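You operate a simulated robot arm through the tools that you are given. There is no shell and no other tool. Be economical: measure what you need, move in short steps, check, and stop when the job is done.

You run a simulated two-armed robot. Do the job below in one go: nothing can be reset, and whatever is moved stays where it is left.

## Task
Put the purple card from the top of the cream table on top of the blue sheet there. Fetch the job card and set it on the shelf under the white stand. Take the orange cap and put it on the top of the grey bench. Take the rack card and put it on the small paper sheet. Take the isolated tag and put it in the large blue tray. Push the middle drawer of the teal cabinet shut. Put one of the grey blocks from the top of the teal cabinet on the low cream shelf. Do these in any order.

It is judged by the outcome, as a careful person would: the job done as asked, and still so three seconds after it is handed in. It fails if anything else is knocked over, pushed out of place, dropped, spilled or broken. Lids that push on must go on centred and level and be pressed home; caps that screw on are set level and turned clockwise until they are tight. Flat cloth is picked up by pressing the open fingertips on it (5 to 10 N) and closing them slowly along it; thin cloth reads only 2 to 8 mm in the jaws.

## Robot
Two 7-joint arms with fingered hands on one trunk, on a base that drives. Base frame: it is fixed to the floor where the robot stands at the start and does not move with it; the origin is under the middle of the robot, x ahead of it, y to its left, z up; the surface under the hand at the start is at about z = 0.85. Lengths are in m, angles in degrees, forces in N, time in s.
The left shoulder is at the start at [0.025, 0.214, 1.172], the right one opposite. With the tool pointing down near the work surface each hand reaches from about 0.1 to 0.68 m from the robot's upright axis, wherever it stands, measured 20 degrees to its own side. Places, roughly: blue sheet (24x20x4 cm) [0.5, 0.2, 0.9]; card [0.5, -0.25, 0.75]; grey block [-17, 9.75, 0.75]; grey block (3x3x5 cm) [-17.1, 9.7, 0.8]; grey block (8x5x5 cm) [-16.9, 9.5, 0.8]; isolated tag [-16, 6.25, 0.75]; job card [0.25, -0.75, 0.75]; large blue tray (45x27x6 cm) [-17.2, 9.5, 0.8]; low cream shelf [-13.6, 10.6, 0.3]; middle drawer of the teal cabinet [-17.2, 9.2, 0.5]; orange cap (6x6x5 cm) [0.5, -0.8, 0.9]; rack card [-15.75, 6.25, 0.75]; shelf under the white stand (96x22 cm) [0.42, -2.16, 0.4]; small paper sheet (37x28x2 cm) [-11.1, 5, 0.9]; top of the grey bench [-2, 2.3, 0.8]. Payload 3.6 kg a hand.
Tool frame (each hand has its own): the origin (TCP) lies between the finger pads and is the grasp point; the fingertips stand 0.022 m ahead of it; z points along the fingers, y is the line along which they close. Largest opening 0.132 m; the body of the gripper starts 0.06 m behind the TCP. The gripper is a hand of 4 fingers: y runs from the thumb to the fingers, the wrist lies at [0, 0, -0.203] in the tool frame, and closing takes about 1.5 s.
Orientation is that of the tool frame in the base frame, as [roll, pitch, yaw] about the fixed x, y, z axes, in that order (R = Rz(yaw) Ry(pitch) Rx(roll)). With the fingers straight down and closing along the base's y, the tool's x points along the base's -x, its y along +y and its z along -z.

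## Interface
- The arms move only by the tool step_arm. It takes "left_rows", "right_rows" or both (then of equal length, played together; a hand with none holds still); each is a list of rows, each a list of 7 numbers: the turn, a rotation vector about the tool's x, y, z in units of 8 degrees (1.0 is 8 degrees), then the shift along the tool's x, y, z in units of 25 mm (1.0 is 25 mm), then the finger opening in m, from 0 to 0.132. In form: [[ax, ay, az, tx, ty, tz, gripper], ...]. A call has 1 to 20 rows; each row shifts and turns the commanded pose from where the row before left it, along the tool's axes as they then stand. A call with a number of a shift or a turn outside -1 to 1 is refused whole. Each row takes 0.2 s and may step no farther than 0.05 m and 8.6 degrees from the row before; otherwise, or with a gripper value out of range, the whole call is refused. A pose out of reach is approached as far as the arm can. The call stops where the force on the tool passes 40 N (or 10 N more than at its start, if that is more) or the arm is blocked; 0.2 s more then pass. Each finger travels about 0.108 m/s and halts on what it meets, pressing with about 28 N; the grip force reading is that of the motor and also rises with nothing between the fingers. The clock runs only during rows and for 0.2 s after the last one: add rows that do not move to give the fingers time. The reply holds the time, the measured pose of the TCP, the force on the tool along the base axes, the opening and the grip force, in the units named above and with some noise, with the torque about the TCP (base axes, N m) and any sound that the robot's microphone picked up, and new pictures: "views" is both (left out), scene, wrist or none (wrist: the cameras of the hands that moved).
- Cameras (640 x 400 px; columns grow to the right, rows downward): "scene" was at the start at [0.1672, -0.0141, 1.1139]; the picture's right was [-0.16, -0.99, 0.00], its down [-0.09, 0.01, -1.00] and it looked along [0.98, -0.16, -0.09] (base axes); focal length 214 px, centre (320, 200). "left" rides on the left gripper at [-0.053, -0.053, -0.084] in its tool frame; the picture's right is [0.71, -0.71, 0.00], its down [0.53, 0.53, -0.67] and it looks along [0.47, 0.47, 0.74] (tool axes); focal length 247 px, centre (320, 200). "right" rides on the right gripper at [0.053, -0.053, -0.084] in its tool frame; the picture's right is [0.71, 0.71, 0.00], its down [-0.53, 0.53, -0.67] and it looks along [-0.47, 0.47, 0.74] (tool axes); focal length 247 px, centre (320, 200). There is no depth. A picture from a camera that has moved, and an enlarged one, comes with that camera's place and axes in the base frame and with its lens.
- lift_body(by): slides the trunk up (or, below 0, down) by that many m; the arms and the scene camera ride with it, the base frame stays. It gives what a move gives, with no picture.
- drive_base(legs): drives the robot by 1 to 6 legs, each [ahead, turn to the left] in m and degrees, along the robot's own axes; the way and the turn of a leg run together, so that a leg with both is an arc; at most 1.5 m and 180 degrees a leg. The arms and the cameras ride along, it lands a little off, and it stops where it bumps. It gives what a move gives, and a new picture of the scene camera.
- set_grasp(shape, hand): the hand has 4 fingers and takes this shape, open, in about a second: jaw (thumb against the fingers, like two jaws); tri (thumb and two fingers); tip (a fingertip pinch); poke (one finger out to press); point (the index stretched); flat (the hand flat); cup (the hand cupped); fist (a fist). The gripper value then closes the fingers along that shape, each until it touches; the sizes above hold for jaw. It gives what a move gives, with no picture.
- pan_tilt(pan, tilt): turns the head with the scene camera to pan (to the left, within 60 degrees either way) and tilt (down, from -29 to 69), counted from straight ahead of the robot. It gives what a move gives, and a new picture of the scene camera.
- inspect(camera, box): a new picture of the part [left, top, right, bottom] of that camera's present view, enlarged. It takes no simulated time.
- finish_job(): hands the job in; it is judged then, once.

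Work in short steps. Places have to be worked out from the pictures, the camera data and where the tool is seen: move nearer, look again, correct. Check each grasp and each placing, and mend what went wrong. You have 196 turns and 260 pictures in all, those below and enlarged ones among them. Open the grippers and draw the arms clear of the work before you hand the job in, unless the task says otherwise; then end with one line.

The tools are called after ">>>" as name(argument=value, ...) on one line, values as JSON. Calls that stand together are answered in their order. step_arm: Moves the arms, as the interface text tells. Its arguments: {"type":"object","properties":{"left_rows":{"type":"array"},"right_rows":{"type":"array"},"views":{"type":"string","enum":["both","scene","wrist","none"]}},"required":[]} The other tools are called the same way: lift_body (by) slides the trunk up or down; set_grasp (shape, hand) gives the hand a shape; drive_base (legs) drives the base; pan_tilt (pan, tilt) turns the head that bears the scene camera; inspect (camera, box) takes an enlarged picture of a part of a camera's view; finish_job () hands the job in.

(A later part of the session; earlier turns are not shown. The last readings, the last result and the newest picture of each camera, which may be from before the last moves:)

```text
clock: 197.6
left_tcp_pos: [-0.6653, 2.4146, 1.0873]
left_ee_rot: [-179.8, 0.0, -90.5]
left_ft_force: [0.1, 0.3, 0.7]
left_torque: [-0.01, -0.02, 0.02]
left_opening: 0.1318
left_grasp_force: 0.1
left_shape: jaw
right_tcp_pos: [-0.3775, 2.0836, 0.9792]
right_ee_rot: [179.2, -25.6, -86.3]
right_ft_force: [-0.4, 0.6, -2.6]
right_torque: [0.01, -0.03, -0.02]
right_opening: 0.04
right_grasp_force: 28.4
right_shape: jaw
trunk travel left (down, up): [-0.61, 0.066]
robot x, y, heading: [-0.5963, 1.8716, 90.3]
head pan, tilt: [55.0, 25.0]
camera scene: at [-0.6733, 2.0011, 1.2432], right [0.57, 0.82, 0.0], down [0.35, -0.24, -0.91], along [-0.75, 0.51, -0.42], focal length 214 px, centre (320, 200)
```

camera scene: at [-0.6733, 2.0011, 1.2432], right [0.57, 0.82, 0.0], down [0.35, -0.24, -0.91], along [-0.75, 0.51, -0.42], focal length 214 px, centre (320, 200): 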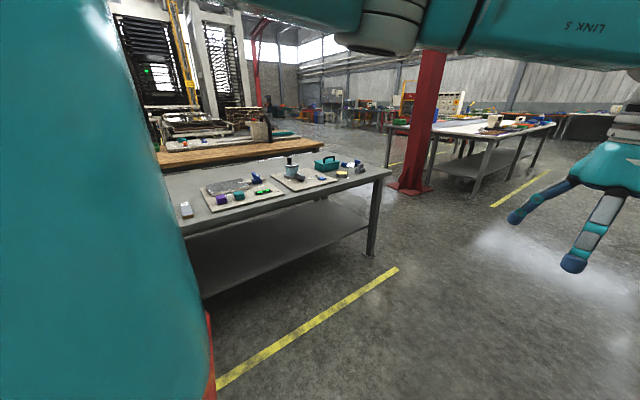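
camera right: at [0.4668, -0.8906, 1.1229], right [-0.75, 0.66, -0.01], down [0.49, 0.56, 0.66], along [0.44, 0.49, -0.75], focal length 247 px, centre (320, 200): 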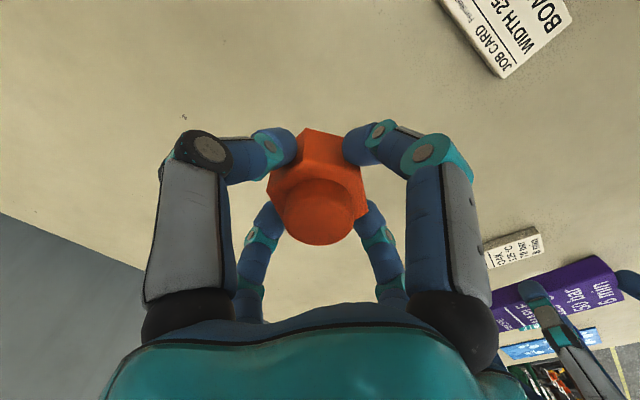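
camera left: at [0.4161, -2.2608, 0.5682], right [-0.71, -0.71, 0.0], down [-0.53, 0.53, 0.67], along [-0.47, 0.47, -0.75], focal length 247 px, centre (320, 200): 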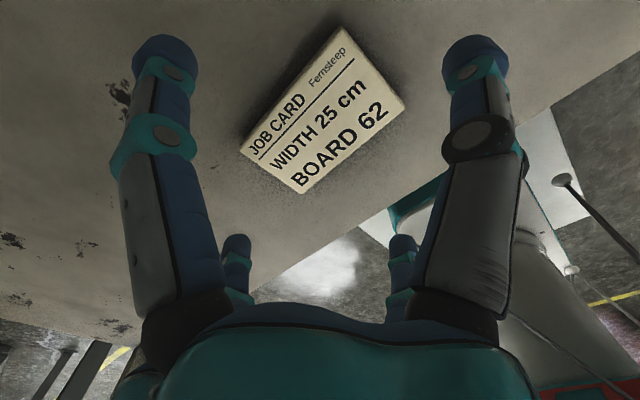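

The grey bench has its front edge at x ≈ -1.5. I turn to face it and look for a free spot.

>>> drive_base(legs=[[0, 30], [0, 30]])

>>> drive_base(legs=[[0, 30]])

>>> pan_tilt(pan=-10, tilt=35)

```text
clock: 201.3
left_tcp_pos: [-1.1048, 2.0807, 1.0867]
left_ee_rot: [-179.6, 0.2, -30.3]
left_ft_force: [-0.4, -1.2, -0.4]
left_torque: [0.05, -0.02, 0.0]
left_opening: 0.132
left_grasp_force: 0.1
left_shape: jaw
right_tcp_pos: [-0.6759, 2.1654, 0.9808]
right_ee_rot: [179.6, -25.6, -26.3]
right_ft_force: [0.3, 0.3, -1.6]
right_torque: [0.04, 0.01, 0.0]
right_opening: 0.0404
right_grasp_force: 28.1
right_shape: jaw
trunk travel left (down, up): [-0.61, 0.066]
robot x, y, heading: [-0.5782, 1.9178, 151.3]
head pan, tilt: [55.0, 25.0]
stopped in leg 2: the robot was blocked; the commanded pose is now the measured one
camera scene: at [-0.7276, 1.908, 1.2429], right [-0.44, 0.9, 0.0], down [0.38, 0.19, -0.9], along [-0.81, -0.4, -0.43], focal length 214 px, centre (320, 200)
```

scene: 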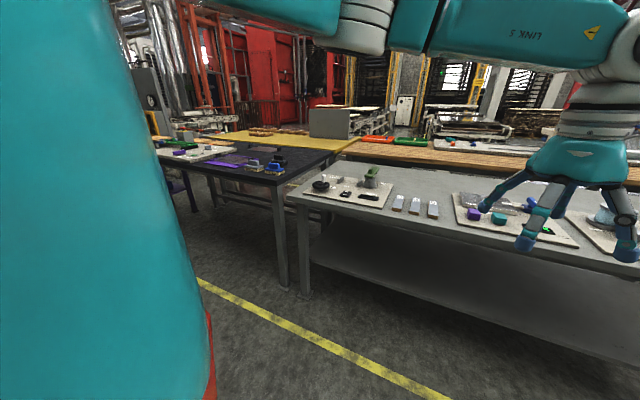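

```text
clock: 203.2
left_tcp_pos: [-1.1193, 1.7979, 1.0873]
left_ee_rot: [-179.7, 0.1, -0.4]
left_ft_force: [0.3, -0.6, -0.2]
left_torque: [0.01, -0.01, -0.02]
left_opening: 0.1322
left_grasp_force: 0.0
left_shape: jaw
right_tcp_pos: [-0.7886, 2.0851, 0.98]
right_ee_rot: [179.5, -25.6, 3.8]
right_ft_force: [-0.3, 1.0, -1.2]
right_torque: [0.01, -0.04, 0.02]
right_opening: 0.0399
right_grasp_force: 27.9
right_shape: jaw
trunk travel left (down, up): [-0.61, 0.066]
robot x, y, heading: [-0.5772, 1.9372, -179.0]
head pan, tilt: [55.0, 25.0]
camera scene: at [-0.7067, 1.862, 1.2431], right [-0.83, 0.56, 0.0], down [0.24, 0.35, -0.91], along [-0.51, -0.75, -0.42], focal length 214 px, centre (320, 200)
```

scene: 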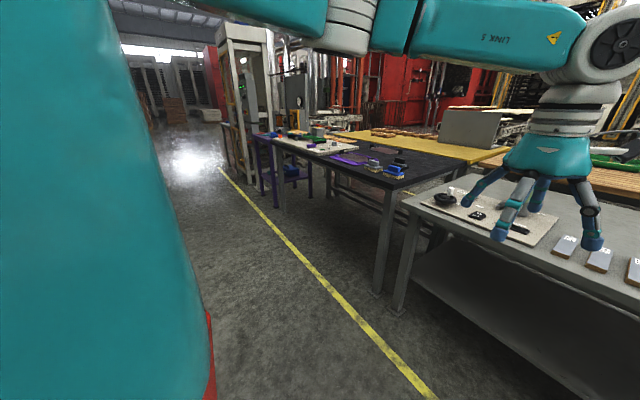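

```text
clock: 204.5
left_tcp_pos: [-1.117, 1.7974, 1.0887]
left_ee_rot: [-179.8, 0.1, -0.5]
left_ft_force: [0.5, 0.8, 0.1]
left_torque: [0.02, -0.01, 0.01]
left_opening: 0.132
left_grasp_force: 0.1
left_shape: jaw
right_tcp_pos: [-0.7879, 2.0849, 0.9806]
right_ee_rot: [179.3, -25.4, 3.8]
right_ft_force: [-0.5, -0.3, -1.7]
right_torque: [0.01, 0.01, 0.0]
right_opening: 0.0399
right_grasp_force: 27.9
right_shape: jaw
trunk travel left (down, up): [-0.61, 0.066]
robot x, y, heading: [-0.5805, 1.9398, -179.3]
head pan, tilt: [-10.0, 35.0]
camera scene: at [-0.7399, 1.9523, 1.2274], right [0.16, 0.99, 0.0], down [0.57, -0.09, -0.82], along [-0.81, 0.13, -0.57], focal length 214 px, centre (320, 200)
```

scene: 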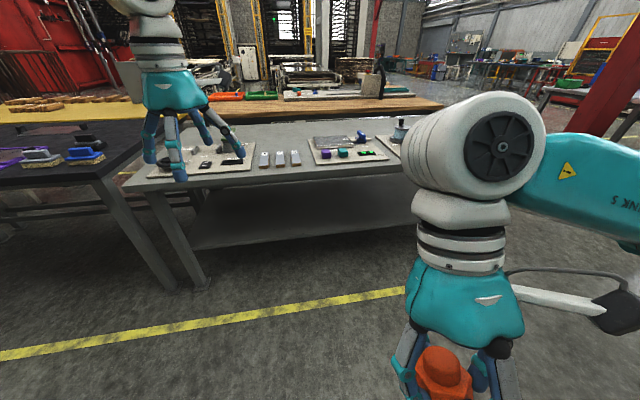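

There is free bench top behind the three small tags. I drive closer for a better look.

>>> drive_base(legs=[[0.55, 0]])

>>> pan_tilt(pan=-5, tilt=35)

```text
clock: 207.7
left_tcp_pos: [-1.669, 1.7893, 1.0884]
left_ee_rot: [-179.8, 0.3, -0.4]
left_ft_force: [-0.4, 0.6, 0.5]
left_torque: [-0.02, 0.01, 0.02]
left_opening: 0.132
left_grasp_force: 0.0
left_shape: jaw
right_tcp_pos: [-1.3387, 2.0775, 0.9815]
right_ee_rot: [179.4, -25.6, 3.9]
right_ft_force: [0.2, 0.1, -1.5]
right_torque: [-0.01, 0.0, 0.0]
right_opening: 0.0399
right_grasp_force: 28.2
right_shape: jaw
trunk travel left (down, up): [-0.61, 0.066]
robot x, y, heading: [-1.1261, 1.9306, -179.2]
head pan, tilt: [-10.0, 35.0]
camera scene: at [-1.2916, 1.9456, 1.2273], right [0.16, 0.99, 0.0], down [0.57, -0.09, -0.82], along [-0.81, 0.13, -0.57], focal length 214 px, centre (320, 200)
```

scene: 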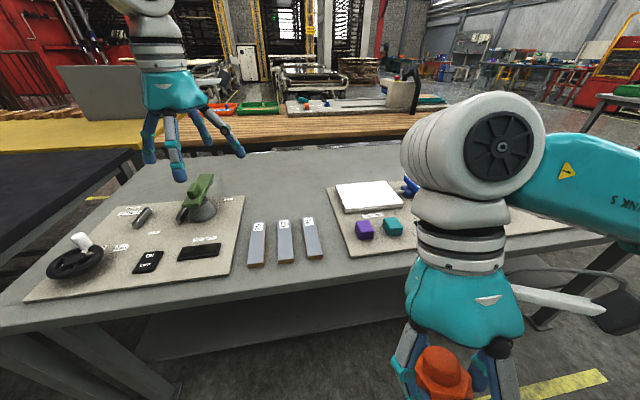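

```text
clock: 208.4
left_tcp_pos: [-1.6682, 1.7888, 1.0897]
left_ee_rot: [-179.9, 0.2, -0.4]
left_ft_force: [-0.4, 0.1, -0.4]
left_torque: [0.03, -0.05, 0.01]
left_opening: 0.132
left_grasp_force: 0.1
left_shape: jaw
right_tcp_pos: [-1.3399, 2.0773, 0.9811]
right_ee_rot: [179.4, -25.5, 4.0]
right_ft_force: [-0.4, -0.5, -0.9]
right_torque: [-0.02, -0.03, 0.01]
right_opening: 0.0401
right_grasp_force: 28.3
right_shape: jaw
trunk travel left (down, up): [-0.61, 0.066]
robot x, y, heading: [-1.1291, 1.9311, -179.3]
head pan, tilt: [-5.0, 35.0]
camera scene: at [-1.2919, 1.938, 1.2274], right [0.07, 1.0, 0.0], down [0.57, -0.04, -0.82], along [-0.82, 0.06, -0.57], focal length 214 px, centre (320, 200)
```

scene: 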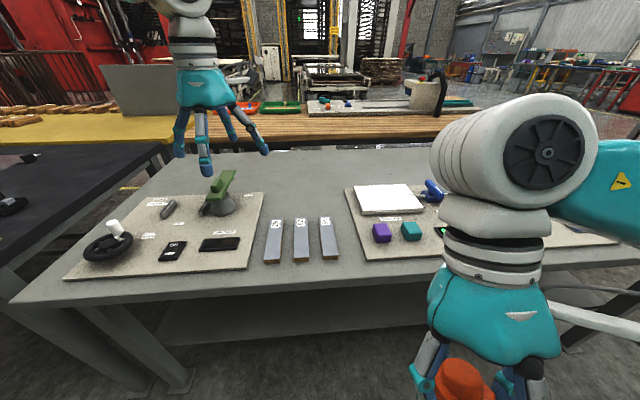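

The free area is around (-1.93, 1.93). I pull the left hand back out of the way, then drive 0.2 m closer.

>>> step_arm(left_rows=[[0, 0, 0, 0.8, 0.6, 0, 0.132], [0, 0, 0, 0.8, 0.6, 0, 0.132], [0, 0, 0, 0.8, 0.6, 0, 0.132], [0, 0, 0, 0.8, 0.6, 0, 0.132], [0, 0, 0, 0.8, 0.6, 0, 0.132], [0, 0, 0, 0.8, 0.6, 0, 0.132], [0, 0, 0, 0.8, 0.6, 0, 0.132], [0, 0, 0, 0.8, 0.6, 0, 0.132], [0, 0, 0, 0.8, 0.6, 0, 0.132], [0, 0, 0, 0.8, 0.6, 0, 0.132]], views="none")

>>> drive_base(legs=[[0.2, 0]])

>>> step_arm(right_rows=[[0, 0, 0, -0.9, 0, -0.4, 0.035], [0, 0, 0, -0.9, 0, -0.4, 0.035], [0, 0, 0, -0.9, 0, -0.4, 0.035], [0, 0, 0, -0.9, 0, -0.4, 0.035], [0, 0, 0, -0.9, 0, 0, 0.035], [0, 0, 0, -0.9, 0, 0, 0.035]], views="scene")

```text
clock: 210.6
left_tcp_pos: [-1.467, 1.6402, 1.088]
left_ee_rot: [-179.7, 0.3, -0.4]
left_ft_force: [0.0, 0.1, -0.6]
left_torque: [0.02, 0.02, 0.01]
left_opening: 0.1318
left_grasp_force: 0.0
left_shape: jaw
right_tcp_pos: [-1.3395, 2.0782, 0.9811]
right_ee_rot: [179.5, -25.6, 3.9]
right_ft_force: [0.2, -0.6, -2.3]
right_torque: [0.04, 0.01, -0.01]
right_opening: 0.0402
right_grasp_force: 28.1
right_shape: jaw
trunk travel left (down, up): [-0.61, 0.066]
robot x, y, heading: [-1.1251, 1.9347, -179.5]
head pan, tilt: [-5.0, 35.0]
```

```text
clock: 212.2
left_tcp_pos: [-1.6684, 1.6359, 1.0872]
left_ee_rot: [-179.9, 0.2, -0.5]
left_ft_force: [0.1, 0.2, 0.4]
left_torque: [0.01, 0.01, 0.02]
left_opening: 0.1319
left_grasp_force: 0.1
left_shape: jaw
right_tcp_pos: [-1.539, 2.0751, 0.9814]
right_ee_rot: [179.4, -25.6, 3.9]
right_ft_force: [0.2, -0.1, -2.3]
right_torque: [0.01, -0.05, -0.03]
right_opening: 0.04
right_grasp_force: 28.3
right_shape: jaw
trunk travel left (down, up): [-0.61, 0.066]
robot x, y, heading: [-1.3265, 1.9282, -179.3]
head pan, tilt: [-5.0, 35.0]
camera scene: at [-1.4923, 1.9354, 1.2272], right [0.07, 1.0, 0.0], down [0.57, -0.04, -0.82], along [-0.82, 0.06, -0.58], focal length 214 px, centre (320, 200)
```

scene: 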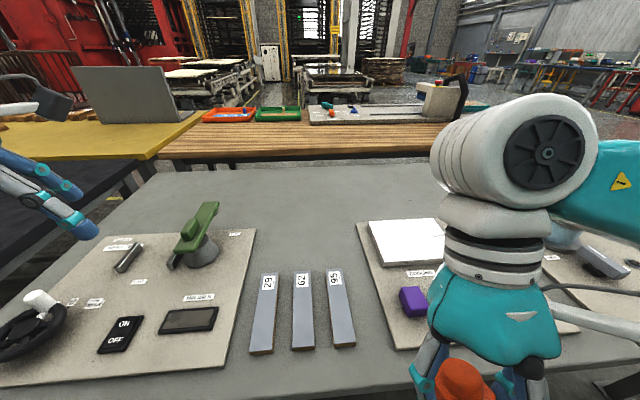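

```text
clock: 213.6
left_tcp_pos: [-1.6697, 1.6362, 1.0876]
left_ee_rot: [-179.8, 0.2, -0.3]
left_ft_force: [0.3, -0.5, 0.6]
left_torque: [-0.04, 0.03, 0.0]
left_opening: 0.1321
left_grasp_force: 0.0
left_shape: jaw
right_tcp_pos: [-1.6773, 2.0658, 0.9589]
right_ee_rot: [179.4, -25.6, 4.0]
right_ft_force: [0.9, -0.5, -0.9]
right_torque: [0.01, 0.0, -0.01]
right_opening: 0.0402
right_grasp_force: 27.8
right_shape: jaw
trunk travel left (down, up): [-0.61, 0.066]
robot x, y, heading: [-1.3278, 1.9307, -179.4]
head pan, tilt: [-5.0, 35.0]
camera scene: at [-1.4917, 1.9352, 1.2273], right [0.07, 1.0, 0.0], down [0.57, -0.04, -0.82], along [-0.82, 0.06, -0.57], focal length 214 px, centre (320, 200)
```

scene: 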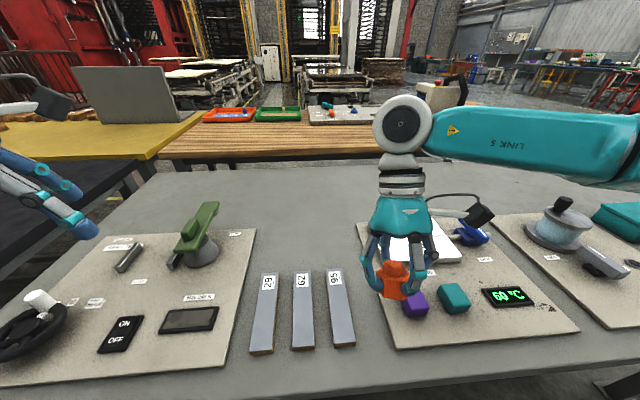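

The right hand is tilted 25° from retraction. I level it and move over the free spot.

>>> step_arm(right_rows=[[0, -0.8, 0, 0, 0, -0.5, 0.035], [0, -0.8, 0, 0, 0, -0.5, 0.035], [0, -0.8, 0, 0, 0, 0, 0.035], [0, -0.8, 0, 0, 0, 0, 0.035], [0, 0, 0, -0.875, 0.393, 0, 0.035], [0, 0, 0, -0.875, 0.393, 0, 0.035], [0, 0, 0, -0.875, 0.393, 0, 0.035], [0, 0, 0, -0.875, 0.393, 0, 0.035], [0, 0, 0, -0.875, 0.393, 0, 0.035], [0, 0, 0, -0.875, 0.393, 0, 0.035], [0, 0, 0, -0.875, 0.393, 0, 0.035], [0, 0, 0, -0.875, 0.393, 0, 0.035], [0, 0, 0, -0.875, 0.393, 0, 0.035], [0, 0, 0, -0.875, 0.393, 0, 0.035], [0, 0, 0, -0.875, 0.393, 0, 0.035], [0, 0, 0, -0.875, 0.393, 0, 0.035], [0, 0, 0, 0, 0, 0, 0.035]], views="both")

```text
clock: 217.2
left_tcp_pos: [-1.6676, 1.638, 1.0878]
left_ee_rot: [-179.7, 0.3, -0.3]
left_ft_force: [0.2, 0.5, 0.4]
left_torque: [0.0, -0.02, 0.01]
left_opening: 0.1321
left_grasp_force: 0.1
left_shape: jaw
right_tcp_pos: [-1.8974, 1.9575, 0.9865]
right_ee_rot: [179.4, 0.1, 3.7]
right_ft_force: [-0.5, 0.1, -1.7]
right_torque: [0.02, -0.02, 0.01]
right_opening: 0.04
right_grasp_force: 28.1
right_shape: jaw
right hand out of reach, approached as far as the arm can: row 15, 16
trunk travel left (down, up): [-0.61, 0.066]
robot x, y, heading: [-1.3288, 1.9314, -179.4]
head pan, tilt: [-5.0, 35.0]
camera scene: at [-1.4912, 1.9359, 1.2274], right [0.07, 1.0, 0.0], down [0.57, -0.04, -0.82], along [-0.82, 0.06, -0.57], focal length 214 px, centre (320, 200)
camera right: at [-1.8485, 2.0151, 1.0703], right [0.75, -0.66, 0.01], down [-0.49, -0.55, 0.67], along [-0.44, -0.51, -0.74], focal length 247 px, centre (320, 200)
```

scene: 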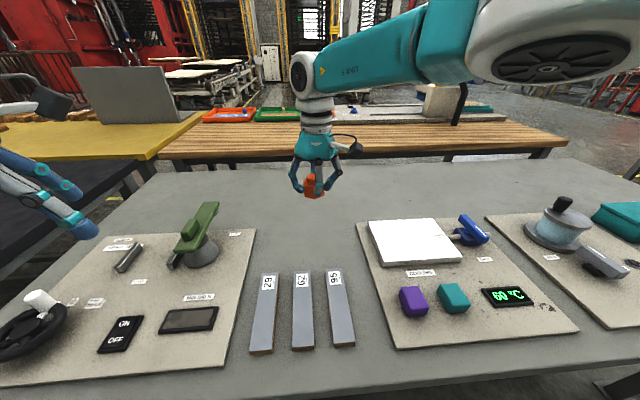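
right: 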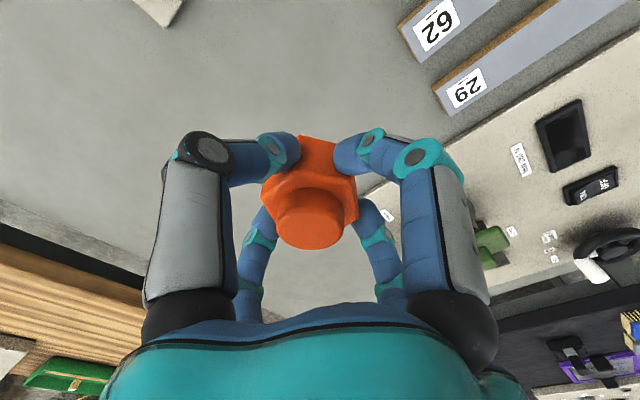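

The spot is slightly too near the tags' ends for the opened fingers. I lower the trunk 9 cm to gain reach and move 3.5 cm further.

>>> lift_body(by=-0.09)

>>> step_arm(right_rows=[[0, 0, 0, -0.8, 0, 0, 0.035], [0, 0, 0, -0.8, 0, 0, 0.035], [0, 0, 0, 0, 0, 0, 0.035]], views="wrist")

```text
clock: 218.4
left_tcp_pos: [-1.6687, 1.6364, 0.9977]
left_ee_rot: [-179.7, 0.2, -0.4]
left_ft_force: [-0.6, 0.3, 0.2]
left_torque: [-0.02, 0.0, -0.05]
left_opening: 0.1321
left_grasp_force: 0.0
left_shape: jaw
right_tcp_pos: [-1.8969, 1.9566, 0.8984]
right_ee_rot: [179.5, 0.1, 3.6]
right_ft_force: [0.1, 0.3, -2.1]
right_torque: [0.02, -0.01, 0.01]
right_opening: 0.04
right_grasp_force: 27.5
right_shape: jaw
trunk travel left (down, up): [-0.52, 0.156]
robot x, y, heading: [-1.3257, 1.9305, -179.1]
head pan, tilt: [-5.0, 35.0]
```

```text
clock: 219.2
left_tcp_pos: [-1.6684, 1.6366, 0.9974]
left_ee_rot: [-179.7, 0.2, -0.4]
left_ft_force: [-0.1, 0.1, 0.6]
left_torque: [0.01, 0.04, -0.01]
left_opening: 0.1319
left_grasp_force: 0.0
left_shape: jaw
right_tcp_pos: [-1.8966, 1.958, 0.8969]
right_ee_rot: [179.4, 0.0, 3.6]
right_ft_force: [-0.2, -1.4, -1.6]
right_torque: [0.0, 0.01, -0.02]
right_opening: 0.0403
right_grasp_force: 27.9
right_shape: jaw
right hand out of reach, approached as far as the arm can: row 1, 2
trunk travel left (down, up): [-0.52, 0.156]
robot x, y, heading: [-1.3245, 1.9284, -179.3]
head pan, tilt: [-5.0, 35.0]
camera right: at [-1.8486, 2.0151, 0.98], right [0.75, -0.66, 0.01], down [-0.49, -0.55, 0.67], along [-0.44, -0.51, -0.74], focal length 247 px, centre (320, 200)
```

right: 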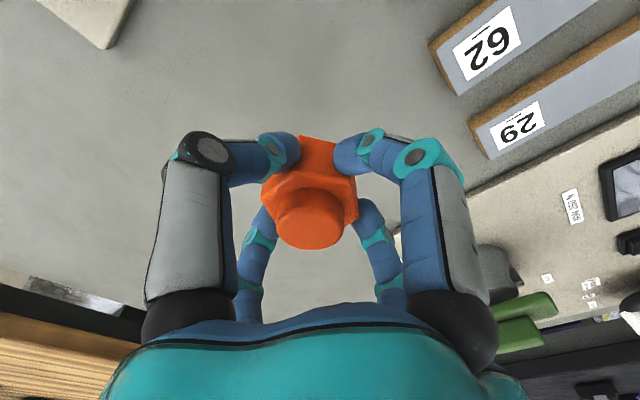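

Still at the arm's reach limit, so I drive 4 cm forward instead.

>>> drive_base(legs=[[0.045, 0]])

>>> step_arm(right_rows=[[0, 0, 0, 0, 0, 0.4, 0.035], [0, 0, 0, 0, 0, 0.4, 0.035], [0, 0, 0, 0, 0, 0.4, 0.035], [0, 0, 0, 0, 0, 0.4, 0.035], [0, 0, 0, 0, 0, 0, 0.035]], views="wrist")

```text
clock: 220.1
left_tcp_pos: [-1.7162, 1.636, 0.9971]
left_ee_rot: [-179.7, 0.1, -0.3]
left_ft_force: [0.0, -0.7, 0.2]
left_torque: [0.02, -0.05, 0.0]
left_opening: 0.132
left_grasp_force: 0.0
left_shape: jaw
right_tcp_pos: [-1.944, 1.9571, 0.8961]
right_ee_rot: [179.5, -0.2, 3.6]
right_ft_force: [0.2, -0.5, -1.4]
right_torque: [0.0, -0.04, 0.0]
right_opening: 0.0401
right_grasp_force: 28.0
right_shape: jaw
trunk travel left (down, up): [-0.52, 0.156]
robot x, y, heading: [-1.3735, 1.9283, -179.6]
head pan, tilt: [-5.0, 35.0]
camera scene: at [-1.5395, 1.9346, 1.1365], right [0.07, 1.0, 0.0], down [0.57, -0.04, -0.82], along [-0.81, 0.06, -0.58], focal length 214 px, centre (320, 200)
```

scene: 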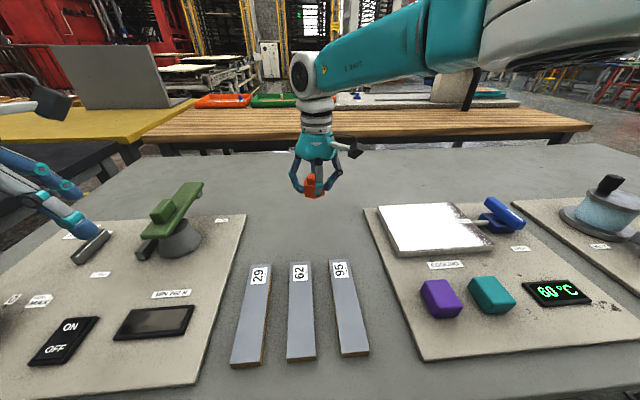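

```text
clock: 221.3
left_tcp_pos: [-1.7137, 1.6357, 0.9987]
left_ee_rot: [-179.8, 0.2, -0.4]
left_ft_force: [0.2, 0.6, -0.5]
left_torque: [-0.02, 0.02, -0.03]
left_opening: 0.1316
left_grasp_force: 0.0
left_shape: jaw
right_tcp_pos: [-1.9325, 1.9612, 0.8564]
right_ee_rot: [179.5, 0.0, 3.6]
right_ft_force: [-1.0, 0.0, -2.2]
right_torque: [0.02, -0.07, 0.02]
right_opening: 0.0398
right_grasp_force: 28.0
right_shape: jaw
right hand out of reach, approached as far as the arm can: row 2, 3, 4
trunk travel left (down, up): [-0.52, 0.156]
robot x, y, heading: [-1.3733, 1.9292, -179.0]
head pan, tilt: [-5.0, 35.0]
camera right: at [-1.8844, 2.0195, 0.9399], right [0.75, -0.66, 0.01], down [-0.49, -0.55, 0.67], along [-0.44, -0.51, -0.74], focal length 247 px, centre (320, 200)
```

right: 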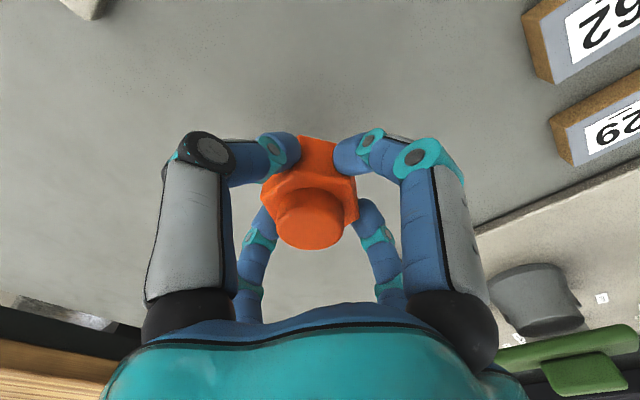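

I lower with the trunk (the arm is at its limit).

>>> lift_body(by=-0.015)

>>> lift_body(by=-0.005)

```text
clock: 221.9
left_tcp_pos: [-1.7136, 1.6355, 0.9838]
left_ee_rot: [-179.8, 0.2, -0.4]
left_ft_force: [0.6, 0.9, 0.0]
left_torque: [0.0, 0.02, 0.0]
left_opening: 0.132
left_grasp_force: 0.0
left_shape: jaw
right_tcp_pos: [-1.9332, 1.9628, 0.843]
right_ee_rot: [179.3, 0.0, 3.5]
right_ft_force: [0.9, -0.1, -2.0]
right_torque: [0.01, -0.03, -0.02]
right_opening: 0.04
right_grasp_force: 27.3
right_shape: jaw
trunk travel left (down, up): [-0.505, 0.171]
robot x, y, heading: [-1.3705, 1.9297, -179.1]
head pan, tilt: [-5.0, 35.0]
```

```text
clock: 222.5
left_tcp_pos: [-1.7132, 1.6347, 0.9785]
left_ee_rot: [-179.7, 0.3, -0.4]
left_ft_force: [-0.2, 0.0, -0.2]
left_torque: [0.0, -0.02, 0.0]
left_opening: 0.1318
left_grasp_force: 0.1
left_shape: jaw
right_tcp_pos: [-1.9329, 1.9628, 0.8356]
right_ee_rot: [179.4, -0.1, 3.6]
right_ft_force: [-0.3, -0.1, -1.9]
right_torque: [0.05, -0.02, -0.02]
right_opening: 0.0401
right_grasp_force: 27.9
right_shape: jaw
trunk travel left (down, up): [-0.5, 0.176]
robot x, y, heading: [-1.3717, 1.9304, -179.2]
head pan, tilt: [-5.0, 35.0]
```

>>> lift_body(by=-0.004)

>>> step_arm(right_rows=[[0, 0, 0, 0, 0, 0, 0.035]], views="wrist")

```text
clock: 223.0
left_tcp_pos: [-1.7133, 1.6366, 0.9751]
left_ee_rot: [-179.8, 0.2, -0.3]
left_ft_force: [0.8, -0.4, -1.0]
left_torque: [-0.02, 0.03, 0.0]
left_opening: 0.1318
left_grasp_force: 0.0
left_shape: jaw
right_tcp_pos: [-1.9338, 1.962, 0.8338]
right_ee_rot: [179.4, -0.1, 3.5]
right_ft_force: [0.1, -0.2, -2.2]
right_torque: [0.03, -0.05, -0.02]
right_opening: 0.0399
right_grasp_force: 27.9
right_shape: jaw
trunk travel left (down, up): [-0.496, 0.18]
robot x, y, heading: [-1.373, 1.9301, -179.3]
head pan, tilt: [-5.0, 35.0]
```

```text
clock: 223.4
left_tcp_pos: [-1.7132, 1.6372, 0.9736]
left_ee_rot: [-179.7, 0.2, -0.4]
left_ft_force: [-0.5, -0.8, 0.3]
left_torque: [-0.01, 0.0, 0.02]
left_opening: 0.1317
left_grasp_force: 0.1
left_shape: jaw
right_tcp_pos: [-1.933, 1.9634, 0.8333]
right_ee_rot: [179.5, 0.0, 3.6]
right_ft_force: [0.4, 1.1, -2.4]
right_torque: [0.0, 0.0, 0.0]
right_opening: 0.0399
right_grasp_force: 28.2
right_shape: jaw
trunk travel left (down, up): [-0.496, 0.18]
robot x, y, heading: [-1.3708, 1.9281, -179.2]
head pan, tilt: [-5.0, 35.0]
camera right: at [-1.8845, 2.0199, 0.9159], right [0.75, -0.66, 0.01], down [-0.49, -0.55, 0.67], along [-0.44, -0.51, -0.74], focal length 247 px, centre (320, 200)
```

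right: 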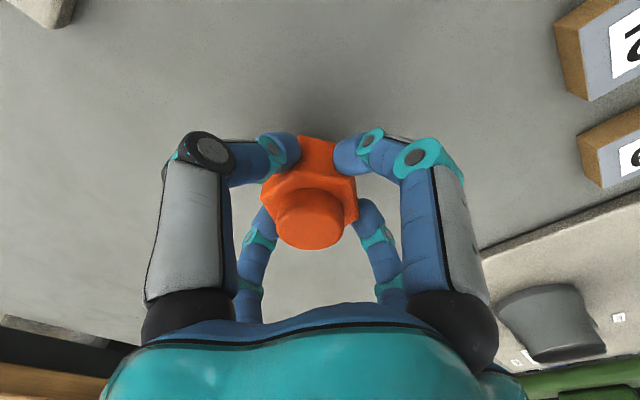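

No contact yet; I continue with 6 mm steps.

>>> lift_body(by=-0.006)

>>> lift_body(by=-0.006)

>>> lift_body(by=-0.006)

```text
clock: 224.0
left_tcp_pos: [-1.7145, 1.6359, 0.9684]
left_ee_rot: [-179.8, 0.2, -0.4]
left_ft_force: [-0.8, 0.0, 0.6]
left_torque: [0.0, -0.01, 0.01]
left_opening: 0.1321
left_grasp_force: 0.1
left_shape: jaw
right_tcp_pos: [-1.9329, 1.9629, 0.827]
right_ee_rot: [179.5, -0.1, 3.5]
right_ft_force: [-0.4, 0.9, -2.0]
right_torque: [-0.02, -0.03, 0.03]
right_opening: 0.0399
right_grasp_force: 28.3
right_shape: jaw
trunk travel left (down, up): [-0.49, 0.186]
robot x, y, heading: [-1.3733, 1.932, -179.6]
head pan, tilt: [-5.0, 35.0]
```

```text
clock: 224.5
left_tcp_pos: [-1.7129, 1.6356, 0.9621]
left_ee_rot: [-179.6, 0.1, -0.5]
left_ft_force: [-0.4, 0.6, -0.5]
left_torque: [0.01, -0.01, 0.0]
left_opening: 0.1318
left_grasp_force: 0.0
left_shape: jaw
right_tcp_pos: [-1.9322, 1.9626, 0.8219]
right_ee_rot: [179.4, 0.1, 3.7]
right_ft_force: [-0.1, -0.4, -1.2]
right_torque: [0.01, -0.03, -0.02]
right_opening: 0.0397
right_grasp_force: 28.5
right_shape: jaw
trunk travel left (down, up): [-0.484, 0.192]
robot x, y, heading: [-1.3679, 1.928, -179.2]
head pan, tilt: [-5.0, 35.0]
```

```text
clock: 225.1
left_tcp_pos: [-1.7144, 1.637, 0.9565]
left_ee_rot: [-179.7, 0.2, -0.4]
left_ft_force: [-0.1, 0.9, 0.8]
left_torque: [0.01, 0.03, 0.01]
left_opening: 0.1322
left_grasp_force: 0.1
left_shape: jaw
right_tcp_pos: [-1.9325, 1.9622, 0.8154]
right_ee_rot: [179.5, 0.0, 3.6]
right_ft_force: [-0.1, 0.3, 0.6]
right_torque: [-0.05, 0.02, -0.02]
right_opening: 0.0402
right_grasp_force: 28.3
right_shape: jaw
trunk travel left (down, up): [-0.478, 0.198]
robot x, y, heading: [-1.3731, 1.928, -179.5]
head pan, tilt: [-5.0, 35.0]
```

The weight has come off (Fz from -2 to +0.6): contact begins. One more 2 mm, then release slowly and rise.

>>> lift_body(by=-0.002)

>>> step_arm(right_rows=[[0, 0, 0, 0, 0, 0, 0.05], [0, 0, 0, 0, 0, 0, 0.07], [0, 0, 0, 0, 0, 0, 0.09], [0, 0, 0, 0, 0, 0, 0.11], [0, 0, 0, 0, 0, 0, 0.132], [0, 0, 0, 0, 0, 0, 0.132], [0, 0, 0, 0, 0, 0, 0.132]], views="wrist")

```text
clock: 225.6
left_tcp_pos: [-1.7134, 1.6364, 0.9548]
left_ee_rot: [-179.6, 0.2, -0.4]
left_ft_force: [-0.1, -0.2, 0.0]
left_torque: [0.0, 0.0, -0.01]
left_opening: 0.1321
left_grasp_force: 0.0
left_shape: jaw
right_tcp_pos: [-1.9335, 1.9619, 0.8143]
right_ee_rot: [179.4, 0.1, 3.5]
right_ft_force: [1.1, -0.1, 7.6]
right_torque: [-0.07, 0.3, 0.03]
right_opening: 0.0403
right_grasp_force: 27.7
right_shape: jaw
trunk travel left (down, up): [-0.476, 0.2]
robot x, y, heading: [-1.3721, 1.9292, -179.2]
head pan, tilt: [-5.0, 35.0]
```

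```text
clock: 227.2
left_tcp_pos: [-1.7145, 1.6358, 0.9546]
left_ee_rot: [-179.8, 0.2, -0.4]
left_ft_force: [0.5, 0.5, 0.2]
left_torque: [-0.01, 0.03, 0.0]
left_opening: 0.1319
left_grasp_force: 0.0
left_shape: jaw
right_tcp_pos: [-1.9325, 1.9626, 0.8138]
right_ee_rot: [179.5, -0.1, 3.6]
right_ft_force: [-0.4, -0.1, 0.6]
right_torque: [-0.03, -0.01, 0.02]
right_opening: 0.1322
right_grasp_force: 0.0
right_shape: jaw
trunk travel left (down, up): [-0.476, 0.2]
robot x, y, heading: [-1.3732, 1.9289, -179.1]
head pan, tilt: [-5.0, 35.0]
camera right: at [-1.8843, 2.0199, 0.8959], right [0.75, -0.66, 0.01], down [-0.49, -0.55, 0.67], along [-0.44, -0.51, -0.74], focal length 247 px, centre (320, 200)
```

right: 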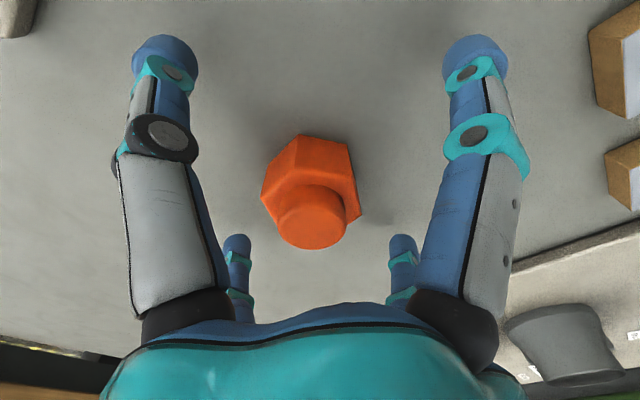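

The cap stands free on the bench. I rise with the trunk, back away and check.

>>> lift_body(by=0.25)

>>> drive_base(legs=[[-0.7, 0]])

```text
clock: 229.3
left_tcp_pos: [-1.7132, 1.6358, 1.1538]
left_ee_rot: [-179.7, 0.2, -0.4]
left_ft_force: [-0.6, 0.3, 0.0]
left_torque: [-0.01, 0.0, 0.01]
left_opening: 0.1321
left_grasp_force: 0.1
left_shape: jaw
right_tcp_pos: [-1.9322, 1.9622, 1.013]
right_ee_rot: [179.3, 0.0, 3.4]
right_ft_force: [0.5, 0.3, -0.4]
right_torque: [0.02, -0.03, 0.02]
right_opening: 0.132
right_grasp_force: 0.1
right_shape: jaw
right hand out of reach, approached as far as the arm can: row 1
trunk travel left (down, up): [-0.676, 0.0]
robot x, y, heading: [-1.3722, 1.9311, -179.4]
head pan, tilt: [-5.0, 35.0]
```

```text
clock: 233.2
left_tcp_pos: [-1.0184, 1.645, 1.1541]
left_ee_rot: [-179.7, 0.1, -0.9]
left_ft_force: [0.6, -0.3, 0.1]
left_torque: [-0.02, -0.01, 0.04]
left_opening: 0.1319
left_grasp_force: 0.1
left_shape: jaw
right_tcp_pos: [-1.2334, 1.9741, 1.0137]
right_ee_rot: [179.5, -0.1, 3.1]
right_ft_force: [0.6, -1.1, 0.3]
right_torque: [0.0, 0.0, -0.02]
right_opening: 0.1318
right_grasp_force: 0.0
right_shape: jaw
trunk travel left (down, up): [-0.676, 0.0]
robot x, y, heading: [-0.6759, 1.937, -179.5]
head pan, tilt: [-5.0, 35.0]
camera scene: at [-0.8388, 1.9423, 1.2934], right [0.08, 1.0, 0.0], down [0.57, -0.05, -0.82], along [-0.82, 0.07, -0.57], focal length 214 px, centre (320, 200)
```

scene: 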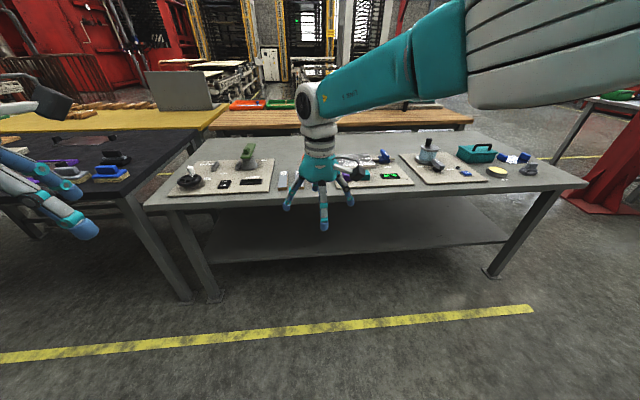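

The cap is placed and nothing disturbed. I tuck the right arm and head north to find a way west.

>>> step_arm(right_rows=[[0, 0, 0, 0.85, -0.6, 0, 0.132], [0, 0, 0, 0.85, -0.6, 0, 0.132], [0, 0, 0, 0.85, -0.6, 0, 0.132], [0, 0, 0, 0.85, -0.6, 0, 0.132], [0, 0, 0, 0.85, -0.6, 0, 0.132], [0, 0, 0, 0.85, -0.6, 0, 0.132], [0, 0, 0, 0.85, -0.6, 0, 0.132], [0, 0, 0, 0.85, -0.6, 0, 0.132]], views="none")

>>> drive_base(legs=[[0, -30], [0, -30]])

>>> drive_base(legs=[[0, -30], [1.4, 0], [0.7, 0]])

>>> pan_tilt(pan=60, tilt=10)

```text
clock: 235.0
left_tcp_pos: [-1.018, 1.6463, 1.1538]
left_ee_rot: [-179.8, 0.3, -0.9]
left_ft_force: [0.0, -0.1, 0.4]
left_torque: [-0.01, -0.02, 0.03]
left_opening: 0.1319
left_grasp_force: 0.0
left_shape: jaw
right_tcp_pos: [-1.0717, 2.102, 1.0132]
right_ee_rot: [179.3, 0.1, 3.1]
right_ft_force: [0.8, 0.0, 0.3]
right_torque: [0.03, 0.01, 0.0]
right_opening: 0.1319
right_grasp_force: 0.0
right_shape: jaw
trunk travel left (down, up): [-0.676, 0.0]
robot x, y, heading: [-0.6739, 1.938, -179.6]
head pan, tilt: [-5.0, 35.0]
```

```text
clock: 238.4
left_tcp_pos: [-1.1029, 2.0815, 1.1562]
left_ee_rot: [-180.0, 0.2, -59.4]
left_ft_force: [0.2, -0.3, 0.8]
left_torque: [-0.03, 0.05, 0.0]
left_opening: 0.1322
left_grasp_force: 0.0
left_shape: jaw
right_tcp_pos: [-0.7388, 2.3644, 1.0124]
right_ee_rot: [179.4, -0.1, -55.6]
right_ft_force: [0.6, 0.7, 0.6]
right_torque: [0.02, 0.03, -0.03]
right_opening: 0.1315
right_grasp_force: 0.2
right_shape: jaw
trunk travel left (down, up): [-0.676, 0.0]
robot x, y, heading: [-0.712, 1.9156, 120.4]
head pan, tilt: [-5.0, 35.0]
stopped in leg 2: the robot was blocked; the commanded pose is now the measured one
camera scene: at [-0.7887, 2.0608, 1.2932], right [0.91, 0.42, 0.0], down [0.24, -0.52, -0.82], along [-0.35, 0.74, -0.58], focal length 214 px, centre (320, 200)
```

scene: 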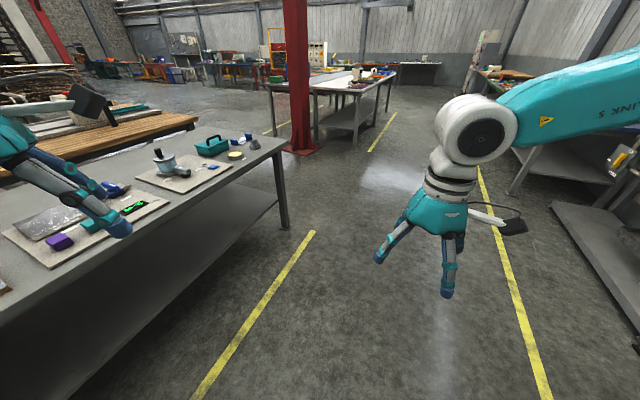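

```text
clock: 250.2
left_tcp_pos: [-0.9957, 4.3338, 1.1555]
left_ee_rot: [-179.7, 0.2, -88.6]
left_ft_force: [0.8, 0.5, -0.1]
left_torque: [-0.02, 0.02, -0.02]
left_opening: 0.1319
left_grasp_force: 0.1
left_shape: jaw
right_tcp_pos: [-0.5416, 4.4047, 1.0127]
right_ee_rot: [179.4, 0.0, -84.9]
right_ft_force: [-0.5, -0.5, 0.0]
right_torque: [0.02, -0.01, -0.04]
right_opening: 0.1319
right_grasp_force: 0.0
right_shape: jaw
trunk travel left (down, up): [-0.676, 0.0]
robot x, y, heading: [-0.7362, 3.9995, 91.0]
head pan, tilt: [-5.0, 35.0]
camera scene: at [-0.7334, 4.1627, 1.2933], right [1.0, -0.07, 0.0], down [-0.04, -0.57, -0.82], along [0.06, 0.82, -0.57], focal length 214 px, centre (320, 200)
```

scene: 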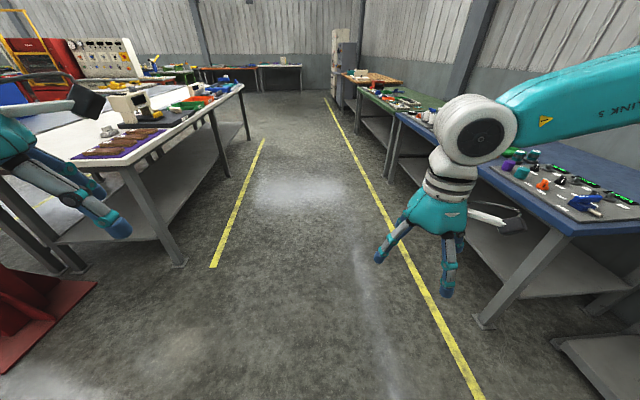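

```text
clock: 251.6
left_tcp_pos: [-0.9962, 4.3337, 1.1557]
left_ee_rot: [-179.9, 0.2, -88.6]
left_ft_force: [-0.4, 0.3, -0.1]
left_torque: [-0.01, -0.02, 0.03]
left_opening: 0.1319
left_grasp_force: 0.0
left_shape: jaw
right_tcp_pos: [-0.5426, 4.4037, 1.0133]
right_ee_rot: [179.5, 0.1, -84.8]
right_ft_force: [0.6, -0.3, -0.1]
right_torque: [-0.03, -0.01, 0.02]
right_opening: 0.1316
right_grasp_force: 0.0
right_shape: jaw
trunk travel left (down, up): [-0.676, 0.0]
robot x, y, heading: [-0.7417, 3.9994, 91.0]
head pan, tilt: [60.0, 10.0]
camera scene: at [-0.8208, 4.1199, 1.3335], right [0.49, 0.87, 0.0], down [0.15, -0.09, -0.98], along [-0.86, 0.48, -0.17], focal length 214 px, centre (320, 200)
```

scene: 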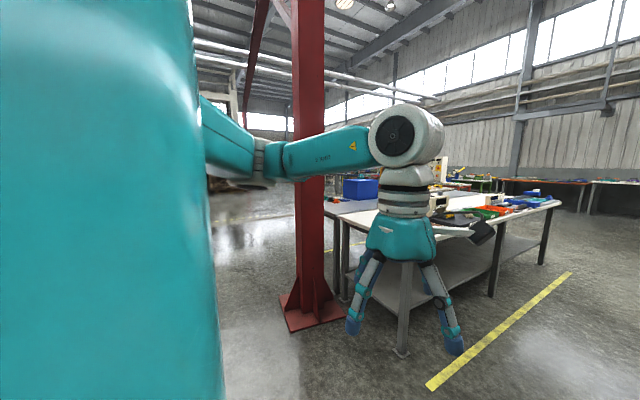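

There is an open passage west between the bench end (y ≈ 3.2) and the red column (y ≈ 4.9). I turn west and look.

>>> pan_tilt(pan=0, tilt=10)

>>> drive_base(legs=[[0, 30], [0, 30]])

>>> drive_base(legs=[[0, 29]])

```text
clock: 252.9
left_tcp_pos: [-0.9967, 4.334, 1.1562]
left_ee_rot: [-179.9, 0.1, -88.6]
left_ft_force: [-0.2, 0.3, 0.9]
left_torque: [-0.01, 0.01, 0.0]
left_opening: 0.1321
left_grasp_force: 0.1
left_shape: jaw
right_tcp_pos: [-0.5411, 4.4023, 1.0131]
right_ee_rot: [179.4, 0.0, -84.7]
right_ft_force: [-0.2, -0.1, -0.2]
right_torque: [0.03, 0.01, 0.01]
right_opening: 0.1321
right_grasp_force: 0.0
right_shape: jaw
trunk travel left (down, up): [-0.676, 0.0]
robot x, y, heading: [-0.74, 3.9975, 90.7]
head pan, tilt: [0.0, 10.0]
camera scene: at [-0.7412, 4.1676, 1.3334], right [1.0, 0.02, 0.0], down [0.0, -0.17, -0.98], along [-0.02, 0.98, -0.17], focal length 214 px, centre (320, 200)
```

scene: 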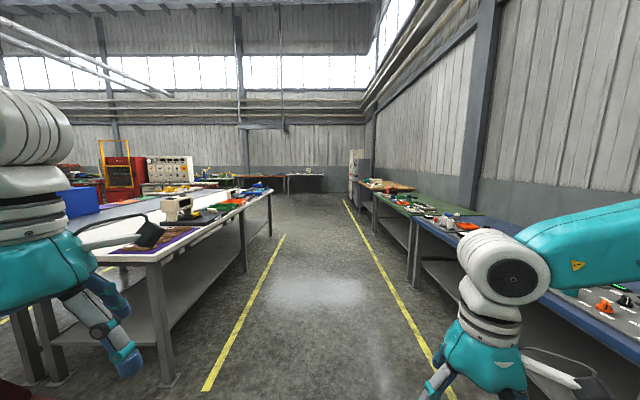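

```text
clock: 256.2
left_tcp_pos: [-1.1627, 3.968, 1.1556]
left_ee_rot: [-179.7, 0.1, -31.8]
left_ft_force: [0.6, -0.5, -0.2]
left_torque: [0.01, 0.0, -0.04]
left_opening: 0.1319
left_grasp_force: 0.1
left_shape: jaw
right_tcp_pos: [-0.972, 4.3877, 1.0144]
right_ee_rot: [179.6, 0.0, -28.0]
right_ft_force: [-0.5, -0.7, -0.1]
right_torque: [0.03, 0.0, 0.0]
right_opening: 0.1321
right_grasp_force: 0.1
right_shape: jaw
trunk travel left (down, up): [-0.676, 0.0]
robot x, y, heading: [-0.7147, 4.037, 149.2]
head pan, tilt: [0.0, 10.0]
stopped in leg 2: the robot was blocked; the commanded pose is now the measured one
camera scene: at [-0.863, 4.1201, 1.3334], right [0.51, 0.86, 0.0], down [0.15, -0.09, -0.98], along [-0.85, 0.5, -0.17], focal length 214 px, centre (320, 200)
```

scene: 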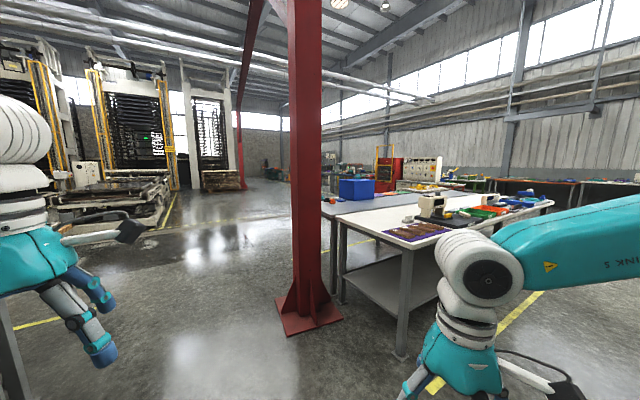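

```text
clock: 258.1
left_tcp_pos: [-1.0756, 3.7586, 1.1559]
left_ee_rot: [-179.7, 0.2, -2.6]
left_ft_force: [-0.1, 0.1, 0.5]
left_torque: [-0.03, -0.01, -0.05]
left_opening: 0.1317
left_grasp_force: 0.1
left_shape: jaw
right_tcp_pos: [-1.1119, 4.2205, 1.0136]
right_ee_rot: [179.5, -0.2, 1.1]
right_ft_force: [-0.2, 0.6, 0.1]
right_torque: [0.0, 0.01, 0.0]
right_opening: 0.1318
right_grasp_force: 0.1
right_shape: jaw
trunk travel left (down, up): [-0.676, 0.0]
robot x, y, heading: [-0.717, 4.0615, 178.2]
head pan, tilt: [0.0, 10.0]
camera scene: at [-0.8864, 4.0643, 1.3334], right [0.03, 1.0, 0.0], down [0.18, -0.01, -0.98], along [-0.98, 0.03, -0.18], focal length 214 px, centre (320, 200)
```

scene: 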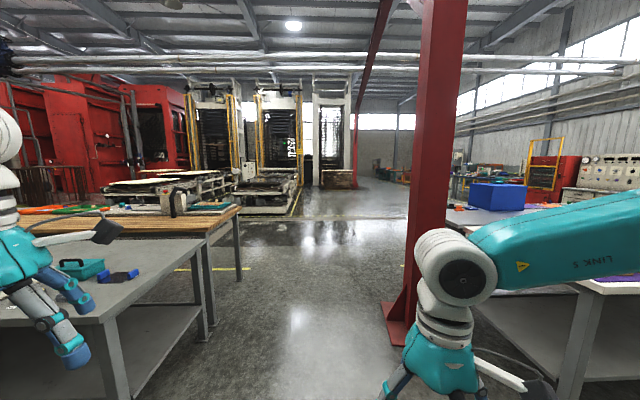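

The passage is clear; I steer slightly left (y ≈ 3.9) and drive through in legs.

>>> drive_base(legs=[[0, 6], [1.5, 0], [1.4, -4]])

```text
clock: 272.7
left_tcp_pos: [-3.9835, 3.646, 1.1573]
left_ee_rot: [-179.7, 0.2, -2.7]
left_ft_force: [0.2, -0.3, -0.3]
left_torque: [0.02, 0.0, -0.02]
left_opening: 0.132
left_grasp_force: 0.1
left_shape: jaw
right_tcp_pos: [-4.021, 4.1055, 1.0146]
right_ee_rot: [179.5, -0.2, 1.0]
right_ft_force: [-0.1, 0.1, 0.1]
right_torque: [-0.02, -0.01, 0.02]
right_opening: 0.132
right_grasp_force: 0.1
right_shape: jaw
trunk travel left (down, up): [-0.676, 0.0]
robot x, y, heading: [-3.6237, 3.9477, 178.3]
head pan, tilt: [0.0, 10.0]
camera scene: at [-3.7953, 3.9512, 1.3334], right [0.03, 1.0, 0.0], down [0.17, -0.01, -0.98], along [-0.98, 0.03, -0.17], focal length 214 px, centre (320, 200)
```

scene: 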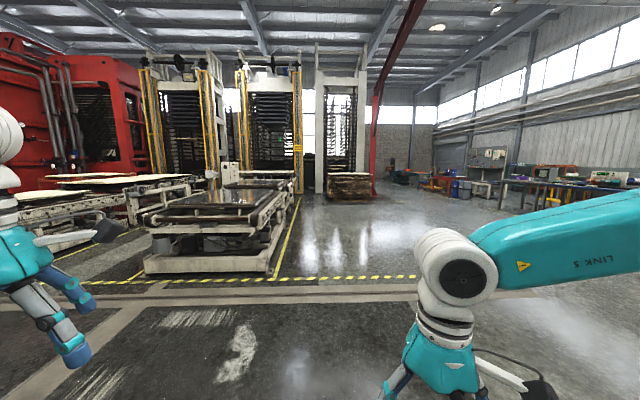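

Ahead is open floor to the right of the yellow line; the wood stack at about (-11, 5) likely holds the paper sheet. I veer right and continue.

>>> drive_base(legs=[[0, -17], [1.5, 0], [1.5, 0], [1.5, 0]])

```text
clock: 295.2
left_tcp_pos: [-8.3462, 5.143, 1.1577]
left_ee_rot: [-179.8, 0.3, -18.9]
left_ft_force: [0.8, 0.5, -0.3]
left_torque: [0.05, 0.04, 0.0]
left_opening: 0.1323
left_grasp_force: 0.0
left_shape: jaw
right_tcp_pos: [-8.2539, 5.593, 1.0155]
right_ee_rot: [179.5, -0.1, -15.2]
right_ft_force: [-0.6, 0.8, -1.0]
right_torque: [0.02, 0.01, -0.02]
right_opening: 0.1318
right_grasp_force: 0.1
right_shape: jaw
trunk travel left (down, up): [-0.676, 0.0]
robot x, y, heading: [-7.921, 5.3268, 162.2]
head pan, tilt: [0.0, 10.0]
camera scene: at [-8.0803, 5.382, 1.3334], right [0.31, 0.95, 0.0], down [0.17, -0.05, -0.98], along [-0.94, 0.3, -0.17], focal length 214 px, centre (320, 200)
```

scene: 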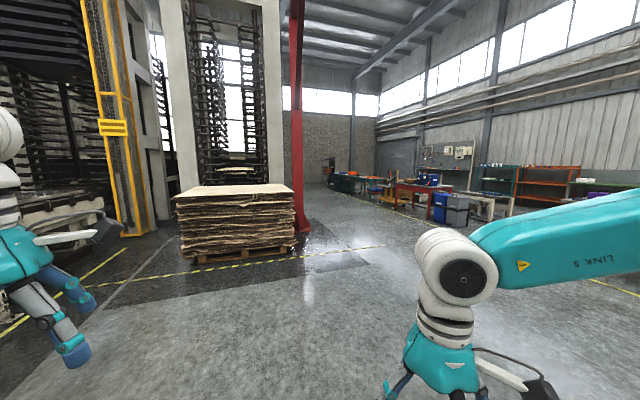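

The wood stack stands at about (-11.2, 5.1) with the red column right of it near (-12.1, 6.3). I pass to the right of the column.

>>> drive_base(legs=[[0, -13], [1.5, 0], [1.5, 0], [1.3, 10]])

```text
clock: 316.8
left_tcp_pos: [-12.1381, 7.2792, 1.1587]
left_ee_rot: [-179.8, 0.2, -21.7]
left_ft_force: [-0.2, 0.1, -0.4]
left_torque: [0.01, 0.01, 0.0]
left_opening: 0.1321
left_grasp_force: 0.0
left_shape: jaw
right_tcp_pos: [-12.0249, 7.7257, 1.0149]
right_ee_rot: [179.5, 0.0, -17.9]
right_ft_force: [-0.2, 0.3, 0.0]
right_torque: [0.0, -0.01, 0.03]
right_opening: 0.1321
right_grasp_force: 0.0
right_shape: jaw
trunk travel left (down, up): [-0.676, 0.0]
robot x, y, heading: [-11.7066, 7.4472, 159.4]
head pan, tilt: [0.0, 10.0]
camera scene: at [-11.862, 7.5067, 1.3335], right [0.35, 0.94, 0.0], down [0.16, -0.06, -0.98], along [-0.92, 0.35, -0.17], focal length 214 px, centre (320, 200)
```

scene: 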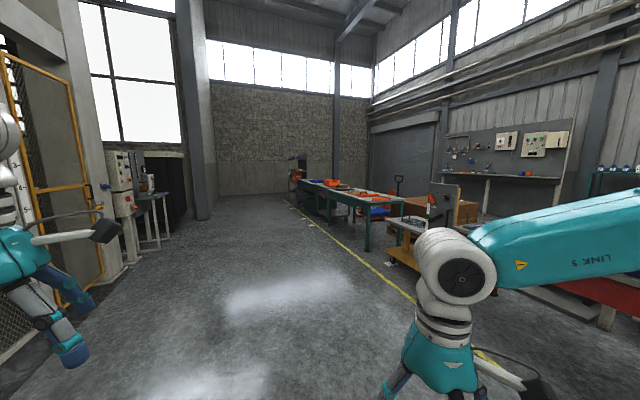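

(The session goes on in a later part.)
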